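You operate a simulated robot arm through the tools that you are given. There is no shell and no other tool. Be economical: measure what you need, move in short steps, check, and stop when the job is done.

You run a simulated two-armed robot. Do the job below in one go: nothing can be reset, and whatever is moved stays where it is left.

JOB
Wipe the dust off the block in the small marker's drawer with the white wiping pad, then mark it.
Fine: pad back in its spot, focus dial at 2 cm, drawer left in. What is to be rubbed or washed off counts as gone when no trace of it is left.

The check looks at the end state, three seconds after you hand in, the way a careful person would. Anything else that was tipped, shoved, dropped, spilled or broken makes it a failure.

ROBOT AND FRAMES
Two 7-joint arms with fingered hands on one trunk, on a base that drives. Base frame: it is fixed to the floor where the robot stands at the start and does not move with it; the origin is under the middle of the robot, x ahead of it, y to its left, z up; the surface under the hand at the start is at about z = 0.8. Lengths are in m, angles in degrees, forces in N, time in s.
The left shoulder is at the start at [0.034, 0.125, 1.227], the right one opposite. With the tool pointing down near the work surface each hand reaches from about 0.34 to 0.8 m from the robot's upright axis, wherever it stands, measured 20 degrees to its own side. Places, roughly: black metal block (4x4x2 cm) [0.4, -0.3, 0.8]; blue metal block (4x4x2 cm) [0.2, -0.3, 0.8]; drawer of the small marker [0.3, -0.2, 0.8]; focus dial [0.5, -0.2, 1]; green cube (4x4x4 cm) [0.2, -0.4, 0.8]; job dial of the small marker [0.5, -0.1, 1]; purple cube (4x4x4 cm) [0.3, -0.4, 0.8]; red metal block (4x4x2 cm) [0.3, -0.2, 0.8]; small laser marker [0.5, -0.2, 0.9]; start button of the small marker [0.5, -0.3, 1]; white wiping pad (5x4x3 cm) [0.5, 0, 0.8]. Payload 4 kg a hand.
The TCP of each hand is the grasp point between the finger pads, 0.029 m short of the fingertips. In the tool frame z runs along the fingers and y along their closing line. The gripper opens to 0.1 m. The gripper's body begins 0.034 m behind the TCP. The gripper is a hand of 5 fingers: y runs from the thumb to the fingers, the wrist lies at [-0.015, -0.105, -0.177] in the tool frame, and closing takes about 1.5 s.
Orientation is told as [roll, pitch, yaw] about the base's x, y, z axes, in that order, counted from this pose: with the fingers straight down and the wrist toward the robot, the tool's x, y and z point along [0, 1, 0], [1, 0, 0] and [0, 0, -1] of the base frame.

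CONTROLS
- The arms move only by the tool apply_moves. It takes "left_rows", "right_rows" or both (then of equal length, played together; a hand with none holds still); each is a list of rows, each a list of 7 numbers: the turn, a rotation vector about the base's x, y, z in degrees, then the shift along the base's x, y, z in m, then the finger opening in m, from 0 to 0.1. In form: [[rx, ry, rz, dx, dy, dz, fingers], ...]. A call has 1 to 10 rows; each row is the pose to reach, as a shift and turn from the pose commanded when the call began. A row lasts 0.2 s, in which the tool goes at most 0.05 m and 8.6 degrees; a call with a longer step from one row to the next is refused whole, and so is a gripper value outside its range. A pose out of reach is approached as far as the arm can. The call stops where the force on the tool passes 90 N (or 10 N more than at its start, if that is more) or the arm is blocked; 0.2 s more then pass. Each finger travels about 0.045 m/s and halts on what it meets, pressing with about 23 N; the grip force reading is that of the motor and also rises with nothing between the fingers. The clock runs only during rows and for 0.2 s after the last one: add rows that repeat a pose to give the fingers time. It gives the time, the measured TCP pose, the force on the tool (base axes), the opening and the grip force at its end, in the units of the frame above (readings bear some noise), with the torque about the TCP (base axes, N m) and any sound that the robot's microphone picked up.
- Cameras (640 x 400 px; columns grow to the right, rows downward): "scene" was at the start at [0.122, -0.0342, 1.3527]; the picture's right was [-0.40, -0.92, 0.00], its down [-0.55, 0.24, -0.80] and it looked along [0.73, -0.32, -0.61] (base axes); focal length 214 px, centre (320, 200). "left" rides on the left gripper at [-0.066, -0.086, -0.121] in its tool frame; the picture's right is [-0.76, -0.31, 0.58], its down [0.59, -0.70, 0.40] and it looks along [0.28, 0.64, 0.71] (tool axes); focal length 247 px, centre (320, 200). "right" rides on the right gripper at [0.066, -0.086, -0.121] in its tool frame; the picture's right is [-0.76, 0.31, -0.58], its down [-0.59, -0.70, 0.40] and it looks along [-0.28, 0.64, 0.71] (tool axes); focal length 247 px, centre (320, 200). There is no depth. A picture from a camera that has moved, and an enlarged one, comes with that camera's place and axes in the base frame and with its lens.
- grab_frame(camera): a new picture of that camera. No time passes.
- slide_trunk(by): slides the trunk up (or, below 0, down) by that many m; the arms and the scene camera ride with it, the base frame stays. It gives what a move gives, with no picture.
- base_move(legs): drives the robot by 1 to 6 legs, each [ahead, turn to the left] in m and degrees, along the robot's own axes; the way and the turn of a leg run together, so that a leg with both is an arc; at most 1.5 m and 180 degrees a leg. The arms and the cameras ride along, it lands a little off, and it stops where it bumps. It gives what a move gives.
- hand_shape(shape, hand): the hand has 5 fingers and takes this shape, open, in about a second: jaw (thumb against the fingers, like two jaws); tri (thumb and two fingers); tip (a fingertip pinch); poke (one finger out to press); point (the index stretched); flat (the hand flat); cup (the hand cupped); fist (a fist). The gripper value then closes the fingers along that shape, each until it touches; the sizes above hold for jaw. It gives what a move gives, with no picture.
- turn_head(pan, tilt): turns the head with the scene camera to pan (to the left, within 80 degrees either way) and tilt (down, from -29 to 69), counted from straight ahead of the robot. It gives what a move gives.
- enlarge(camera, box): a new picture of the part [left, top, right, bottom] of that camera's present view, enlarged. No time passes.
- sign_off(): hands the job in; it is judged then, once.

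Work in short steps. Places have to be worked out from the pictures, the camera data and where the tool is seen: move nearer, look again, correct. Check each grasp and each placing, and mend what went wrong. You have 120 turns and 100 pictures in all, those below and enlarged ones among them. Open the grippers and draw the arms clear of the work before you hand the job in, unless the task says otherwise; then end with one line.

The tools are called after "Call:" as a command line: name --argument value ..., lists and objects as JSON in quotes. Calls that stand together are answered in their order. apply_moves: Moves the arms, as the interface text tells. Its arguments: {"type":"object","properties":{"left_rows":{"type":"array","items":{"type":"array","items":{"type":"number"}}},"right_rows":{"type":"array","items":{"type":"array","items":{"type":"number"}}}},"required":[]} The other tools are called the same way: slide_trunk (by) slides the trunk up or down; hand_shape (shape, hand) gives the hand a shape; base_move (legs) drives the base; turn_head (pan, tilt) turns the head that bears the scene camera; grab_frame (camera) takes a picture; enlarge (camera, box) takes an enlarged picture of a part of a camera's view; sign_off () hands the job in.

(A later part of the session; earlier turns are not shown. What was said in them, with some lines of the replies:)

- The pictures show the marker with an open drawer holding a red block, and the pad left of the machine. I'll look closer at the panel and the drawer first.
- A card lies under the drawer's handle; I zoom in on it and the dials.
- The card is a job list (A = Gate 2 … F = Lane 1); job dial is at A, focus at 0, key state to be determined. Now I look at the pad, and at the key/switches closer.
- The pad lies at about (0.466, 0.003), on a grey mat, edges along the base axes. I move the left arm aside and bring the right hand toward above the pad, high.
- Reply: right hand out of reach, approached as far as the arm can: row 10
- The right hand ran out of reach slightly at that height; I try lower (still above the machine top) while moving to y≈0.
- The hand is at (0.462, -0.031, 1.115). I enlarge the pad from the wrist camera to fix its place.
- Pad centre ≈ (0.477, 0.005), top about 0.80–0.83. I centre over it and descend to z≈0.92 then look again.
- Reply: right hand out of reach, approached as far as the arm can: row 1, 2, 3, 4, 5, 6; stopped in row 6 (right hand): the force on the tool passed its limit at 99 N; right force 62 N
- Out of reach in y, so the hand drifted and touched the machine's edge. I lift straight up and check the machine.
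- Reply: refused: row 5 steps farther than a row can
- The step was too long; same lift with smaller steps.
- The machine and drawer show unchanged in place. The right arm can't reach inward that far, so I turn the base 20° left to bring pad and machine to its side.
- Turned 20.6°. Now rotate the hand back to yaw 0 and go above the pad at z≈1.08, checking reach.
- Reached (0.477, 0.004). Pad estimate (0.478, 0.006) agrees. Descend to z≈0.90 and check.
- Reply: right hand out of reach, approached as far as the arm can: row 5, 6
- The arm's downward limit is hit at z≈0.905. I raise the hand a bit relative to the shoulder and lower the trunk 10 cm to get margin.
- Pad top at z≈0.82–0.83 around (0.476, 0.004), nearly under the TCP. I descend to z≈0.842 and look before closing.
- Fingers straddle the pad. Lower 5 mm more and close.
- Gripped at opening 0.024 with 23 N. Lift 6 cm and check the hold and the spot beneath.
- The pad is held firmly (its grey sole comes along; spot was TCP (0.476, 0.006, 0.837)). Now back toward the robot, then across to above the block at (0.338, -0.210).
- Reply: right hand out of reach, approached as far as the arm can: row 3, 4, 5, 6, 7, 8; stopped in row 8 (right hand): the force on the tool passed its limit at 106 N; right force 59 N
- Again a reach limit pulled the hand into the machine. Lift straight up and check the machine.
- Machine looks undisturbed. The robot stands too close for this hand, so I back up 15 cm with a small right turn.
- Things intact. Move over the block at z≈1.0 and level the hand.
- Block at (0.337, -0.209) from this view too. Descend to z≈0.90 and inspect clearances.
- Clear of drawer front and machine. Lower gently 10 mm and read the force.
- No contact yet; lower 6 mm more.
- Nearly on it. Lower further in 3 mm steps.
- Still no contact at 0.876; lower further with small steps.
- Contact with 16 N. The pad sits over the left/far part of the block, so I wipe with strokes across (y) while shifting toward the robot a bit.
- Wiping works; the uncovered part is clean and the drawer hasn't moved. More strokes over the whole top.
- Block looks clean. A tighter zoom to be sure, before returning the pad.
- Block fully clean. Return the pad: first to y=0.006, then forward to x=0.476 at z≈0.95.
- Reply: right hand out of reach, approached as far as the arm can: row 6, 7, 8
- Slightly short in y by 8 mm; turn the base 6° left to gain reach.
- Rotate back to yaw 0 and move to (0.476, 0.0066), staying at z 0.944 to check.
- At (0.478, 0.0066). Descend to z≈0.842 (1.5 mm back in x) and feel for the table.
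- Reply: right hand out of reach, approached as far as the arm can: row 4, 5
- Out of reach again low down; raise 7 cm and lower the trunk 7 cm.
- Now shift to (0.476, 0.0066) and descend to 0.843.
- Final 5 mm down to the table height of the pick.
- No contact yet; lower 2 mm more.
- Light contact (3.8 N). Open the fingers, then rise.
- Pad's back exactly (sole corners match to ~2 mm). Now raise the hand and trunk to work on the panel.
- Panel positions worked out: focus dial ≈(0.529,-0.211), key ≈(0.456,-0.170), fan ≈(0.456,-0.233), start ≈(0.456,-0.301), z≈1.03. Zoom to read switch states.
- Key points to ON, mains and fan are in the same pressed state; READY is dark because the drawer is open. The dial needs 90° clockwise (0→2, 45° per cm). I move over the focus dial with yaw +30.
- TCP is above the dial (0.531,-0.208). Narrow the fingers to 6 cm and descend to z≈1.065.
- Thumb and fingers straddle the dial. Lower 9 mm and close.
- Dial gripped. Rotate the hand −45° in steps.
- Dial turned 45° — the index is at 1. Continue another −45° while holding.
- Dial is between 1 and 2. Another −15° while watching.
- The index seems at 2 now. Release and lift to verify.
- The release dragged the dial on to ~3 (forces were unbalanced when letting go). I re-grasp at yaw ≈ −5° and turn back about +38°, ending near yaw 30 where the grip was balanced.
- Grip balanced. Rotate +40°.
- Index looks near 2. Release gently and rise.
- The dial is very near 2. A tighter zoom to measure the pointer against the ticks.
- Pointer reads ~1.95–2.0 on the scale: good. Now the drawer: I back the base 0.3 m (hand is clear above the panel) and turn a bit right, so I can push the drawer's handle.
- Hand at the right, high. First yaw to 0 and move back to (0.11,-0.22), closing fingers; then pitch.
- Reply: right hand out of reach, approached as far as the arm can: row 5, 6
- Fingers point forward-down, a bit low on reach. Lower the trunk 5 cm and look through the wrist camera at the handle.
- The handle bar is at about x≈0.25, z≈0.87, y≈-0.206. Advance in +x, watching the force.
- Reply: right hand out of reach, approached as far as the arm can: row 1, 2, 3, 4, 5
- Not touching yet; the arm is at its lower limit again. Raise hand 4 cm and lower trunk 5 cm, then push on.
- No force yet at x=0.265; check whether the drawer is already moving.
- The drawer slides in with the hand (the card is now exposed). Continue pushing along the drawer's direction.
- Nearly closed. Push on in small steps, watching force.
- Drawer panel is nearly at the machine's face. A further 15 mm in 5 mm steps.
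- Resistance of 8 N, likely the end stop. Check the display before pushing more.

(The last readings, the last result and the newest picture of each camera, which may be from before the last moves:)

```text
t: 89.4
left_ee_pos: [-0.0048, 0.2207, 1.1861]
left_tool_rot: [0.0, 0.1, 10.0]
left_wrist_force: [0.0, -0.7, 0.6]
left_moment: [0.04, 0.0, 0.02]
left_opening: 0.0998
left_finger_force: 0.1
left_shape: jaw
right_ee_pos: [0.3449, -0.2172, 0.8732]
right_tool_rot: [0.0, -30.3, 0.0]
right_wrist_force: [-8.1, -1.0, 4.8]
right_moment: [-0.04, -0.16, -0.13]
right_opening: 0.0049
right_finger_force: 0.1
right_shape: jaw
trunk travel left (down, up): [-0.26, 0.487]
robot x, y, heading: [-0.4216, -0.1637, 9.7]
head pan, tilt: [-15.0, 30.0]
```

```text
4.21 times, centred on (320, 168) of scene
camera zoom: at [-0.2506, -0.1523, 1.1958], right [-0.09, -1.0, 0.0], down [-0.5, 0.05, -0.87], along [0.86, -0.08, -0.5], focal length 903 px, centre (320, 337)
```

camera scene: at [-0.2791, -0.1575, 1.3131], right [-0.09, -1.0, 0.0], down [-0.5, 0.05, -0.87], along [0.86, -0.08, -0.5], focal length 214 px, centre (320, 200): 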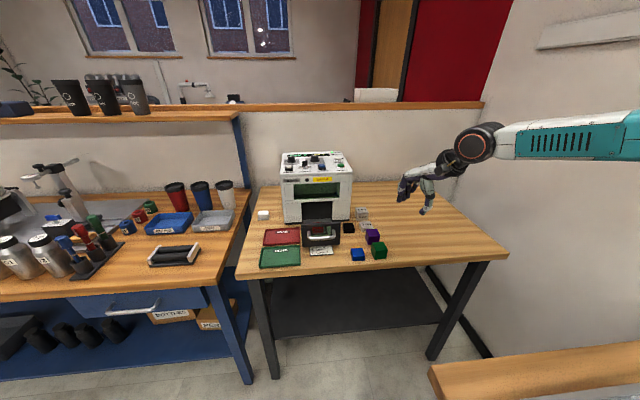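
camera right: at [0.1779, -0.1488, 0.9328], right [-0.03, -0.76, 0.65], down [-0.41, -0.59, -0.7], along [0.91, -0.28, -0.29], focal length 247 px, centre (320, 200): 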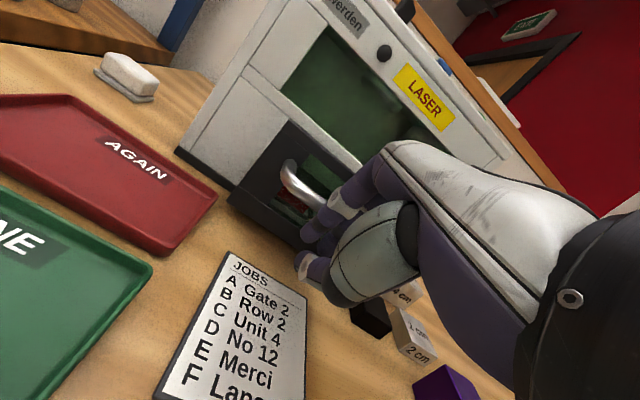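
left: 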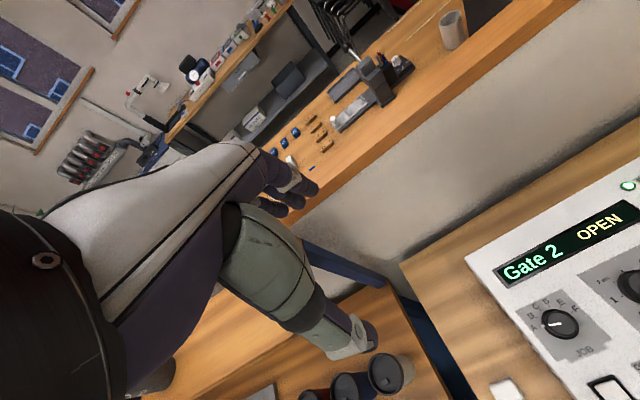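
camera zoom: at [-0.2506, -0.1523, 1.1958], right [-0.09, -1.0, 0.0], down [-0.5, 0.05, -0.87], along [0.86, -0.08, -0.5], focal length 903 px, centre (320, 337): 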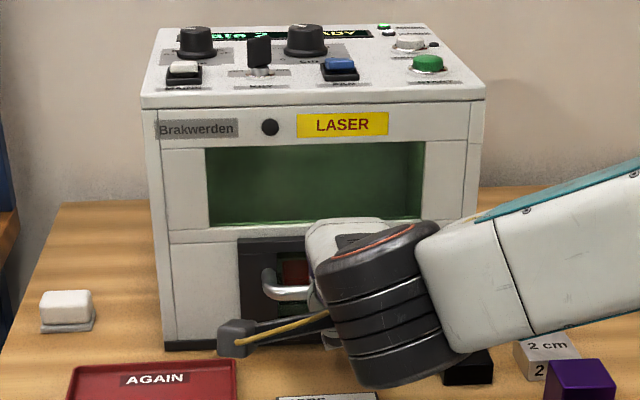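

The drawer is in and the display reads READY. Withdraw along the finger axis (up and back).

Call:
apply_moves --right_rows '[[0, 0, 0, -0.004, 0, 0.007, 0.005], [0, 0, 0, -0.015, 0, 0.026, 0.005], [0, 0, 0, -0.03, 0, 0.05, 0.005], [0, 0, 0, -0.055, 0, 0.08, 0.005], [0, 0, 0, -0.08, 0, 0.1, 0.005], [0, 0, 0, -0.1, 0, 0.13, 0.005], [0, 0, 0, -0.12, 0, 0.16, 0.005], [0, 0, 0, -0.13, 0, 0.17, 0.005]]'

Call:
slide_trunk --by 0.27

Call:
enlarge --camera "scene" --box '[255, 160, 385, 290]'

```text
t: 91.2
left_ee_pos: [-0.004, 0.2221, 1.1858]
left_tool_rot: [0.0, 0.0, 10.0]
left_wrist_force: [0.2, -0.7, 0.0]
left_moment: [0.04, 0.0, 0.02]
left_opening: 0.1
left_finger_force: 0.0
left_shape: jaw
right_ee_pos: [0.2152, -0.2194, 1.0417]
right_tool_rot: [0.1, -30.1, 0.0]
right_wrist_force: [-0.1, 0.6, 0.0]
right_moment: [0.0, 0.0, -0.01]
right_opening: 0.0055
right_finger_force: 0.1
right_shape: jaw
trunk travel left (down, up): [-0.26, 0.487]
robot x, y, heading: [-0.4184, -0.16, 9.7]
head pan, tilt: [-15.0, 30.0]
```

```text
t: 94.0
left_ee_pos: [-0.0028, 0.2219, 1.4543]
left_tool_rot: [0.0, 0.2, 10.0]
left_wrist_force: [0.6, -0.9, 0.1]
left_moment: [-0.02, 0.0, -0.02]
left_opening: 0.1
left_finger_force: 0.0
left_shape: jaw
right_ee_pos: [0.2157, -0.2174, 1.3104]
right_tool_rot: [0.1, -30.2, -0.1]
right_wrist_force: [-0.4, 0.0, 0.2]
right_moment: [0.02, -0.01, 0.01]
right_opening: 0.0051
right_finger_force: 0.0
right_shape: jaw
trunk travel left (down, up): [-0.53, 0.217]
robot x, y, heading: [-0.421, -0.159, 9.9]
head pan, tilt: [-15.0, 30.0]
```

```text
3.08 times, centred on (320, 225) of scene
camera zoom: at [-0.299, -0.1607, 1.4698], right [-0.09, -1.0, 0.0], down [-0.5, 0.05, -0.87], along [0.86, -0.08, -0.5], focal length 660 px, centre (320, 123)
```

zoom: 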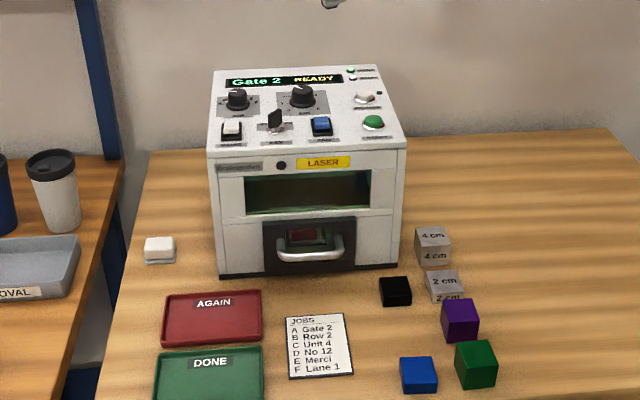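

READY shown, all items in place. Drive forward 0.25 m, straighten the hand, and take the poke shape.

Call:
base_move --legs '[[0.25, 0]]'

Call:
apply_moves --right_rows '[[0, 7.5, 0, 0, -0.03, 0, 0.005], [0, 15, 0, 0, -0.06, 0, 0.005], [0, 22.5, 0, 0, -0.09, 0, 0.005], [0, 30, 0, 0, -0.12, -0.02, 0.005], [0, 30, 0, 0, -0.12, -0.05, 0.005]]'

Call:
hand_shape --hand "right" --shape "poke"

Call:
turn_head --pan -30 --tilt 30

Call:
grab_frame --camera "scene"

Call:
grab_frame --camera "right"

```text
t: 95.8
left_ee_pos: [0.2439, 0.2659, 1.456]
left_tool_rot: [0.0, 0.1, 10.1]
left_wrist_force: [-0.3, -0.3, 0.6]
left_moment: [-0.02, -0.01, 0.01]
left_opening: 0.0998
left_finger_force: 0.0
left_shape: jaw
right_ee_pos: [0.4625, -0.1727, 1.3101]
right_tool_rot: [0.1, -30.2, 0.1]
right_wrist_force: [0.6, 0.0, 0.3]
right_moment: [0.03, 0.0, -0.01]
right_opening: 0.0052
right_finger_force: 0.1
right_shape: jaw
trunk travel left (down, up): [-0.53, 0.217]
robot x, y, heading: [-0.1746, -0.1151, 10.0]
head pan, tilt: [-15.0, 30.0]
```

```text
t: 97.0
left_ee_pos: [0.2424, 0.2657, 1.4541]
left_tool_rot: [0.0, 0.0, 10.1]
left_wrist_force: [-0.3, 0.1, 0.1]
left_moment: [0.01, -0.03, 0.03]
left_opening: 0.0999
left_finger_force: 0.0
left_shape: jaw
right_ee_pos: [0.4632, -0.2928, 1.2603]
right_tool_rot: [0.0, -0.3, 0.1]
right_wrist_force: [-0.6, 0.4, -1.0]
right_moment: [0.03, -0.01, -0.01]
right_opening: 0.0049
right_finger_force: 0.1
right_shape: jaw
trunk travel left (down, up): [-0.53, 0.217]
robot x, y, heading: [-0.1691, -0.1152, 9.6]
head pan, tilt: [-15.0, 30.0]
```

```text
t: 97.9
left_ee_pos: [0.2425, 0.2658, 1.4566]
left_tool_rot: [0.0, 0.0, 10.1]
left_wrist_force: [0.5, 0.4, 0.4]
left_moment: [-0.02, 0.0, 0.0]
left_opening: 0.1001
left_finger_force: 0.0
left_shape: jaw
right_ee_pos: [0.4629, -0.2942, 1.2612]
right_tool_rot: [0.0, -0.2, 0.1]
right_wrist_force: [0.1, 0.2, -0.1]
right_moment: [0.0, -0.02, 0.0]
right_opening: 0.0
right_finger_force: 0.0
right_shape: poke
trunk travel left (down, up): [-0.53, 0.217]
robot x, y, heading: [-0.1708, -0.1134, 10.0]
head pan, tilt: [-15.0, 30.0]
```

```text
t: 98.7
left_ee_pos: [0.2417, 0.2651, 1.4558]
left_tool_rot: [0.0, 0.0, 10.1]
left_wrist_force: [0.6, 0.6, 0.4]
left_moment: [0.01, -0.01, 0.02]
left_opening: 0.0997
left_finger_force: 0.1
left_shape: jaw
right_ee_pos: [0.464, -0.2939, 1.261]
right_tool_rot: [0.1, -0.2, 0.1]
right_wrist_force: [-0.3, 0.2, 0.5]
right_moment: [0.0, 0.02, -0.01]
right_opening: 0.0
right_finger_force: 0.1
right_shape: poke
trunk travel left (down, up): [-0.53, 0.217]
robot x, y, heading: [-0.1727, -0.117, 10.0]
head pan, tilt: [-30.0, 30.0]
```

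```text
13 pictures are left
camera scene: at [-0.0569, -0.1406, 1.4699], right [-0.34, -0.94, 0.0], down [-0.47, 0.17, -0.87], along [0.81, -0.3, -0.5], focal length 214 px, centre (320, 200)
```

scene: 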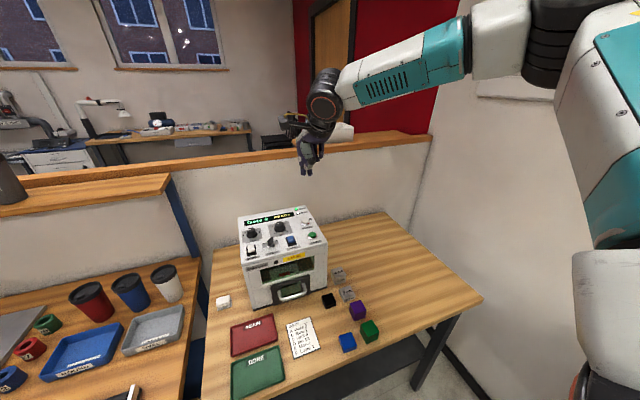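

```text
12 pictures are left
camera right: at [0.3771, -0.2278, 1.3822], right [0.31, -0.76, 0.58], down [-0.7, -0.59, -0.4], along [0.64, -0.28, -0.71], focal length 247 px, centre (320, 200)
```

right: 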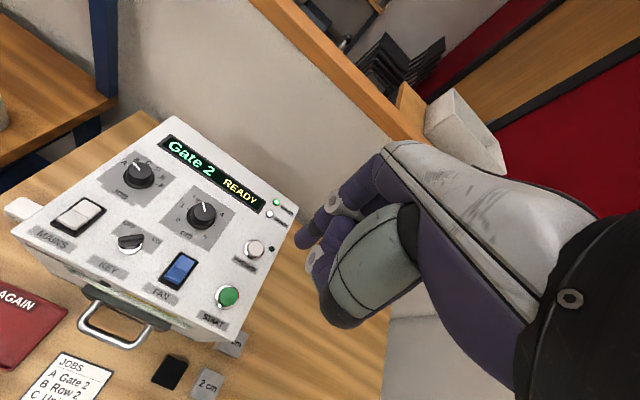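

Start button at (0.458,-0.3015). The index tip looks ~8 mm ahead and 5 mm left of the TCP. Position accordingly and descend to z≈1.10.

Call:
apply_moves --right_rows '[[0, 0, 0, -0.015, -0.0125, -0.03, 0], [0, 0, 0, -0.015, -0.0125, -0.07, 0], [0, 0, 0, -0.015, -0.0125, -0.11, 0], [0, 0, 0, -0.015, -0.0125, -0.15, 0], [0, 0, 0, -0.015, -0.0125, -0.165, 0], [0, 0, 0, -0.015, -0.0125, -0.165, 0]]'

Call:
grab_frame --camera "right"

Call:
enlarge --camera "scene" --box '[270, 190, 350, 250]'

```text
t: 100.0
left_ee_pos: [0.2416, 0.2654, 1.4552]
left_tool_rot: [-0.1, -0.1, 10.2]
left_wrist_force: [-0.2, 0.4, 0.0]
left_moment: [0.0, -0.01, -0.01]
left_opening: 0.0997
left_finger_force: 0.1
left_shape: jaw
right_ee_pos: [0.4462, -0.3055, 1.0956]
right_tool_rot: [0.1, -0.2, 0.0]
right_wrist_force: [0.5, 0.2, 0.4]
right_moment: [0.0, -0.01, -0.01]
right_opening: 0.0
right_finger_force: 0.1
right_shape: poke
trunk travel left (down, up): [-0.53, 0.217]
robot x, y, heading: [-0.1671, -0.1149, 10.0]
head pan, tilt: [-30.0, 30.0]
```

```text
11 pictures are left
camera right: at [0.3605, -0.2386, 1.2169], right [0.31, -0.76, 0.58], down [-0.7, -0.59, -0.4], along [0.64, -0.28, -0.71], focal length 247 px, centre (320, 200)
```

right: 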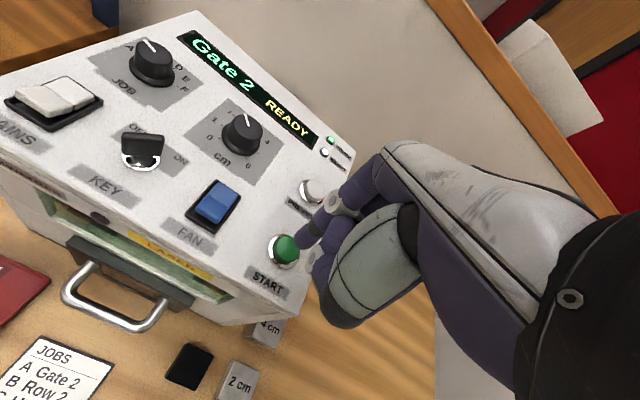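

```text
6.67 times, centred on (310, 220) of scene
camera zoom: at [-0.0569, -0.1407, 1.4699], right [-0.34, -0.94, 0.0], down [-0.47, 0.17, -0.87], along [0.81, -0.3, -0.5], focal length 1430 px, centre (387, 67)
```

zoom: 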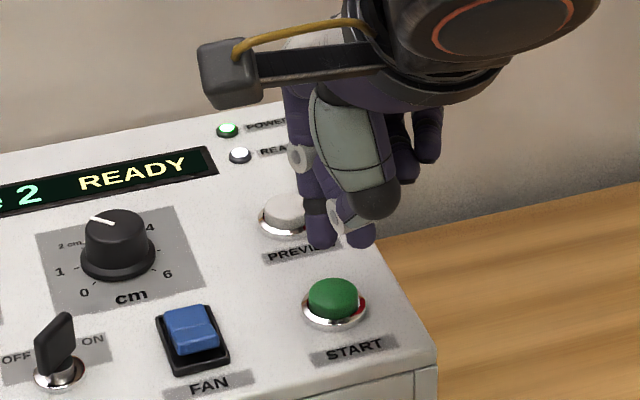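

Index tip is at about (0.446,-0.295,1.073); the button at (0.458,-0.302,1.03). Shift and lower to just above, then look.

Call:
apply_moves --right_rows '[[0, 0, 0, 0.006, -0.004, 0, 0], [0, 0, 0, 0.012, -0.007, -0.01, 0], [0, 0, 0, 0.012, -0.007, -0.025, 0], [0, 0, 0, 0.012, -0.007, -0.032, 0], [0, 0, 0, 0.012, -0.007, -0.032, 0]]'

Call:
enlarge --camera "scene" --box '[285, 200, 345, 245]'

Call:
enlarge --camera "right" --box '[240, 190, 380, 310]'

```text
t: 101.2
left_ee_pos: [0.2419, 0.2671, 1.4557]
left_tool_rot: [-0.1, 0.0, 10.0]
left_wrist_force: [-0.2, 0.6, 0.2]
left_moment: [-0.04, -0.04, 0.01]
left_opening: 0.0999
left_finger_force: 0.1
left_shape: jaw
right_ee_pos: [0.459, -0.3109, 1.0648]
right_tool_rot: [0.0, -0.2, 0.1]
right_wrist_force: [0.2, -0.9, 0.7]
right_moment: [-0.01, 0.01, -0.01]
right_opening: 0.0001
right_finger_force: 0.2
right_shape: poke
trunk travel left (down, up): [-0.53, 0.217]
robot x, y, heading: [-0.1729, -0.1151, 9.9]
head pan, tilt: [-30.0, 30.0]
```

```text
8.89 times, centred on (315, 222) of scene
camera zoom: at [-0.057, -0.1407, 1.4699], right [-0.34, -0.94, 0.0], down [-0.47, 0.17, -0.87], along [0.81, -0.3, -0.5], focal length 1906 px, centre (364, 0)
```

zoom: 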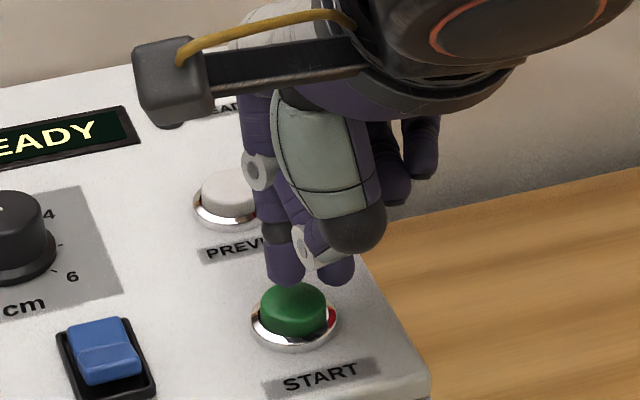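

```text
3.33 times, centred on (310, 250) of right
camera zoom: at [0.3743, -0.2452, 1.186], right [0.31, -0.76, 0.58], down [-0.7, -0.59, -0.4], along [0.64, -0.28, -0.71], focal length 823 px, centre (353, 33)
```

zoom: 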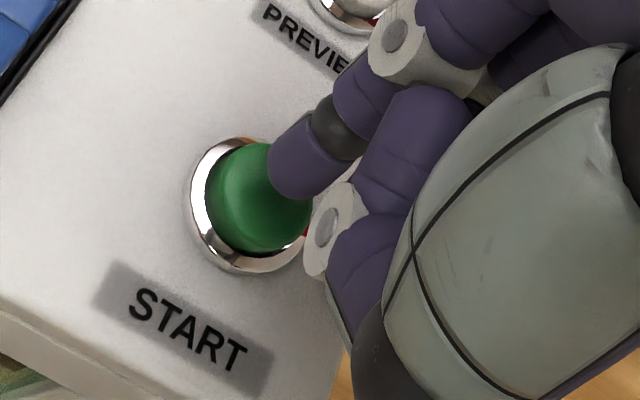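

The tip will land on the button going straight down. Press down stepwise.

Call:
apply_moves --right_rows '[[0, 0, 0, 0, 0, -0.005, 0], [0, 0, 0, 0, 0, -0.009, 0], [0, 0, 0, 0, 0, -0.012, 0], [0, 0, 0, 0, 0, -0.012, 0]]'

```text
t: 102.2
left_ee_pos: [0.2413, 0.2665, 1.4554]
left_tool_rot: [0.0, 0.0, 10.1]
left_wrist_force: [-0.8, -0.9, 0.4]
left_moment: [0.02, 0.02, 0.01]
left_opening: 0.0997
left_finger_force: 0.1
left_shape: jaw
right_ee_pos: [0.459, -0.3123, 1.0526]
right_tool_rot: [0.1, -0.3, 0.1]
right_wrist_force: [-1.0, -0.6, 3.4]
right_moment: [0.02, -0.03, 0.0]
right_opening: 0.0
right_finger_force: 0.0
right_shape: poke
trunk travel left (down, up): [-0.53, 0.217]
robot x, y, heading: [-0.1688, -0.1136, 9.7]
head pan, tilt: [-30.0, 30.0]
heard: click
```

A click: the button was pressed. I lift off and look at the display.

Call:
apply_moves --right_rows '[[0, 0, 0, 0, 0, 0.01, 0], [0, 0, 0, 0, 0, 0.04, 0], [0, 0, 0, -0.02, 0, 0.08, 0], [0, 0, 0, -0.02, -0.03, 0.11, 0], [0, 0, 0, -0.02, -0.06, 0.14, 0], [0, 0, 0, -0.03, -0.09, 0.16, 0]]'

Call:
enlarge --camera "scene" --box '[225, 195, 345, 310]'

```text
t: 103.7
left_ee_pos: [0.2416, 0.2641, 1.4574]
left_tool_rot: [0.1, 0.0, 10.1]
left_wrist_force: [-0.7, 0.2, 0.6]
left_moment: [0.01, 0.01, -0.01]
left_opening: 0.0997
left_finger_force: 0.1
left_shape: jaw
right_ee_pos: [0.43, -0.4027, 1.2141]
right_tool_rot: [0.3, -0.2, 0.1]
right_wrist_force: [-0.3, -0.5, 0.5]
right_moment: [-0.01, 0.02, -0.01]
right_opening: 0.0
right_finger_force: 0.1
right_shape: poke
trunk travel left (down, up): [-0.53, 0.217]
robot x, y, heading: [-0.1711, -0.1143, 9.9]
head pan, tilt: [-30.0, 30.0]
```

```text
3.48 times, centred on (285, 252) of scene
camera zoom: at [-0.058, -0.1423, 1.4699], right [-0.34, -0.94, 0.0], down [-0.47, 0.17, -0.87], along [0.81, -0.3, -0.5], focal length 746 px, centre (442, 17)
```

zoom: 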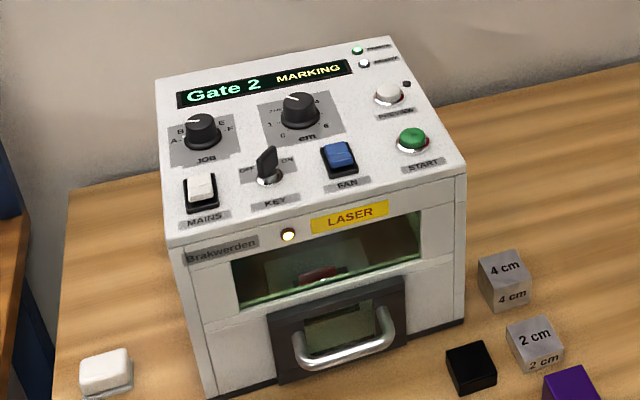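

Display says MARKING. Move the hand clear, open it, and wait.

Call:
hand_shape --hand "right" --shape "jaw"

Call:
apply_moves --right_rows '[[0, 0, 0, -0.03, -0.02, 0.03, 0.1], [0, 0, 0, -0.06, -0.03, 0.06, 0.1], [0, 0, 0, -0.08, -0.03, 0.08, 0.1], [0, 0, 0, -0.08, -0.03, 0.08, 0.1], [0, 0, 0, -0.08, -0.03, 0.08, 0.1], [0, 0, 0, -0.08, -0.03, 0.08, 0.1], [0, 0, 0, -0.08, -0.03, 0.08, 0.1], [0, 0, 0, -0.08, -0.03, 0.08, 0.1], [0, 0, 0, -0.08, -0.03, 0.08, 0.1], [0, 0, 0, -0.08, -0.03, 0.08, 0.1]]'

Call:
apply_moves --right_rows '[[0, 0, 0, 0, 0, 0, 0.1], [0, 0, 0, 0, 0, 0, 0.1], [0, 0, 0, 0, 0, 0, 0.1], [0, 0, 0, 0, 0, 0, 0.1], [0, 0, 0, 0, 0, 0, 0.1], [0, 0, 0, 0, 0, 0, 0.1], [0, 0, 0, 0, 0, 0, 0.1], [0, 0, 0, 0, 0, 0, 0.1], [0, 0, 0, 0, 0, 0, 0.1], [0, 0, 0, 0, 0, 0, 0.1]]'

Call:
enlarge --camera "scene" --box '[225, 195, 345, 310]'

```text
t: 104.5
left_ee_pos: [0.242, 0.265, 1.4555]
left_tool_rot: [-0.1, 0.0, 10.1]
left_wrist_force: [0.3, 0.4, 0.7]
left_moment: [0.01, 0.0, 0.01]
left_opening: 0.0999
left_finger_force: 0.0
left_shape: jaw
right_ee_pos: [0.4307, -0.402, 1.2135]
right_tool_rot: [0.1, -0.2, 0.1]
right_wrist_force: [0.9, 0.5, -0.8]
right_moment: [0.01, 0.02, 0.03]
right_opening: 0.0998
right_finger_force: 0.0
right_shape: jaw
trunk travel left (down, up): [-0.53, 0.217]
robot x, y, heading: [-0.1712, -0.1179, 9.8]
head pan, tilt: [-30.0, 30.0]
```

```text
t: 106.8
left_ee_pos: [0.2421, 0.2663, 1.4549]
left_tool_rot: [0.0, 0.0, 10.1]
left_wrist_force: [0.5, 0.2, -1.1]
left_moment: [0.01, -0.01, 0.02]
left_opening: 0.0999
left_finger_force: 0.1
left_shape: jaw
right_ee_pos: [0.3493, -0.4342, 1.2932]
right_tool_rot: [0.0, -0.3, 0.1]
right_wrist_force: [0.1, 0.0, 0.1]
right_moment: [0.03, 0.0, -0.02]
right_opening: 0.0998
right_finger_force: 0.2
right_shape: jaw
trunk travel left (down, up): [-0.53, 0.217]
robot x, y, heading: [-0.1747, -0.1193, 9.9]
head pan, tilt: [-30.0, 30.0]
```

```text
t: 109.0
left_ee_pos: [0.2419, 0.2652, 1.4571]
left_tool_rot: [0.1, 0.1, 10.1]
left_wrist_force: [0.0, 0.9, -0.4]
left_moment: [-0.06, 0.05, 0.0]
left_opening: 0.0997
left_finger_force: 0.1
left_shape: jaw
right_ee_pos: [0.3475, -0.4325, 1.2946]
right_tool_rot: [0.1, -0.2, 0.1]
right_wrist_force: [-1.6, -0.4, -0.5]
right_moment: [0.0, 0.02, 0.0]
right_opening: 0.0998
right_finger_force: 0.0
right_shape: jaw
trunk travel left (down, up): [-0.53, 0.217]
robot x, y, heading: [-0.1762, -0.1175, 10.0]
head pan, tilt: [-30.0, 30.0]
```

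```text
3.48 times, centred on (285, 252) of scene
camera zoom: at [-0.057, -0.1408, 1.4699], right [-0.34, -0.94, 0.0], down [-0.47, 0.17, -0.87], along [0.81, -0.3, -0.5], focal length 746 px, centre (442, 17)
```

zoom: 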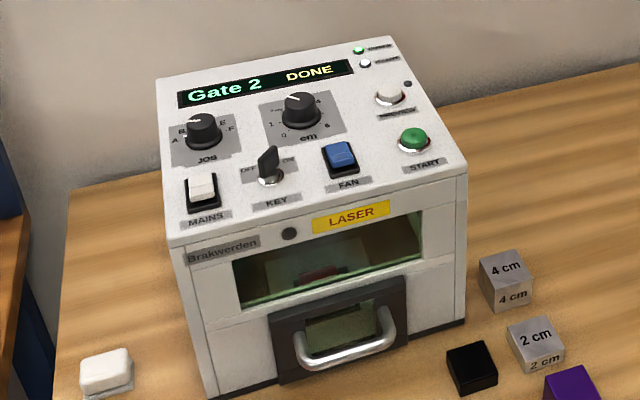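

DONE is shown. One last look at the window and the whole scene.

Call:
enlarge --camera "scene" --box '[265, 225, 325, 285]'

Call:
grab_frame --camera "scene"

Call:
enlarge --camera "scene" --box '[264, 208, 300, 240]'

```text
6.67 times, centred on (295, 255) of scene
camera zoom: at [-0.057, -0.1408, 1.4699], right [-0.34, -0.94, 0.0], down [-0.47, 0.17, -0.87], along [0.81, -0.3, -0.5], focal length 1430 px, centre (487, -167)
```

zoom: 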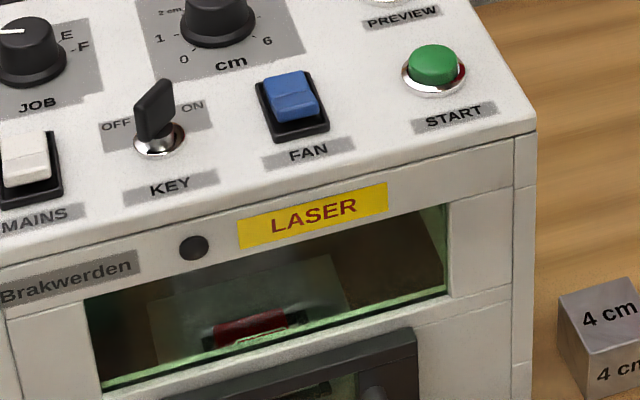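

```text
4 pictures are left
camera scene: at [-0.057, -0.1408, 1.4699], right [-0.34, -0.94, 0.0], down [-0.47, 0.17, -0.87], along [0.81, -0.3, -0.5], focal length 214 px, centre (320, 200)
```

scene: 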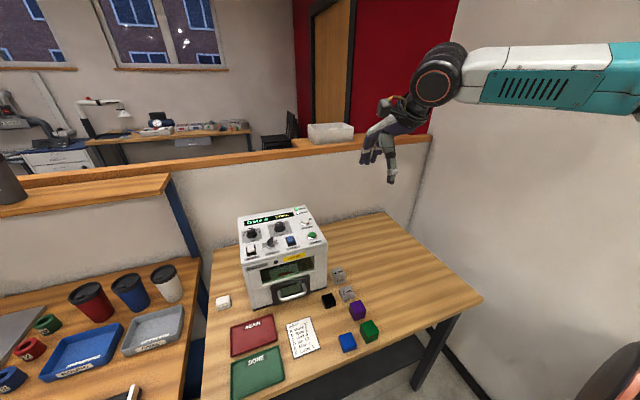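

```text
12.50 times, centred on (282, 224) of scene
camera zoom: at [-0.057, -0.1408, 1.4699], right [-0.34, -0.94, 0.0], down [-0.47, 0.17, -0.87], along [0.81, -0.3, -0.5], focal length 2681 px, centre (795, -100)
```

zoom: 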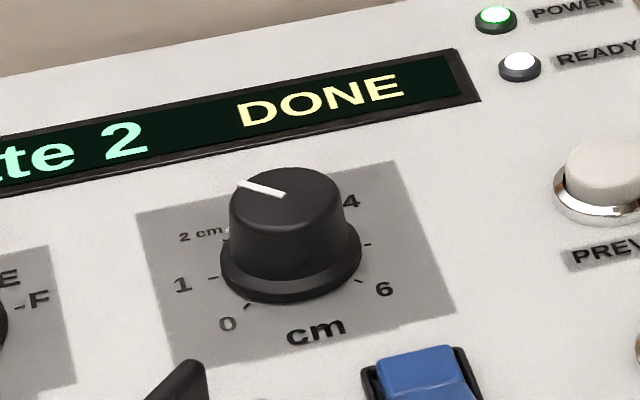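

The marker shows DONE, the dial points at 2 cm, the drawer is in, the pad is back in its spot, and both arms are clear. Handing in.

Call:
sign_off

```text
The job is handed in.
```

I wiped the red block clean and marked it with the job already on the dial (A, "Gate 2"). The marker shows DONE, the pad is back in its spot, the drawer is in, and the focus dial reads about 1.95–2.0 cm. The right hand twice pressed against the marker's top left edge while moving the pad (about 100 N each time), and I saw no shift or damage afterwards.
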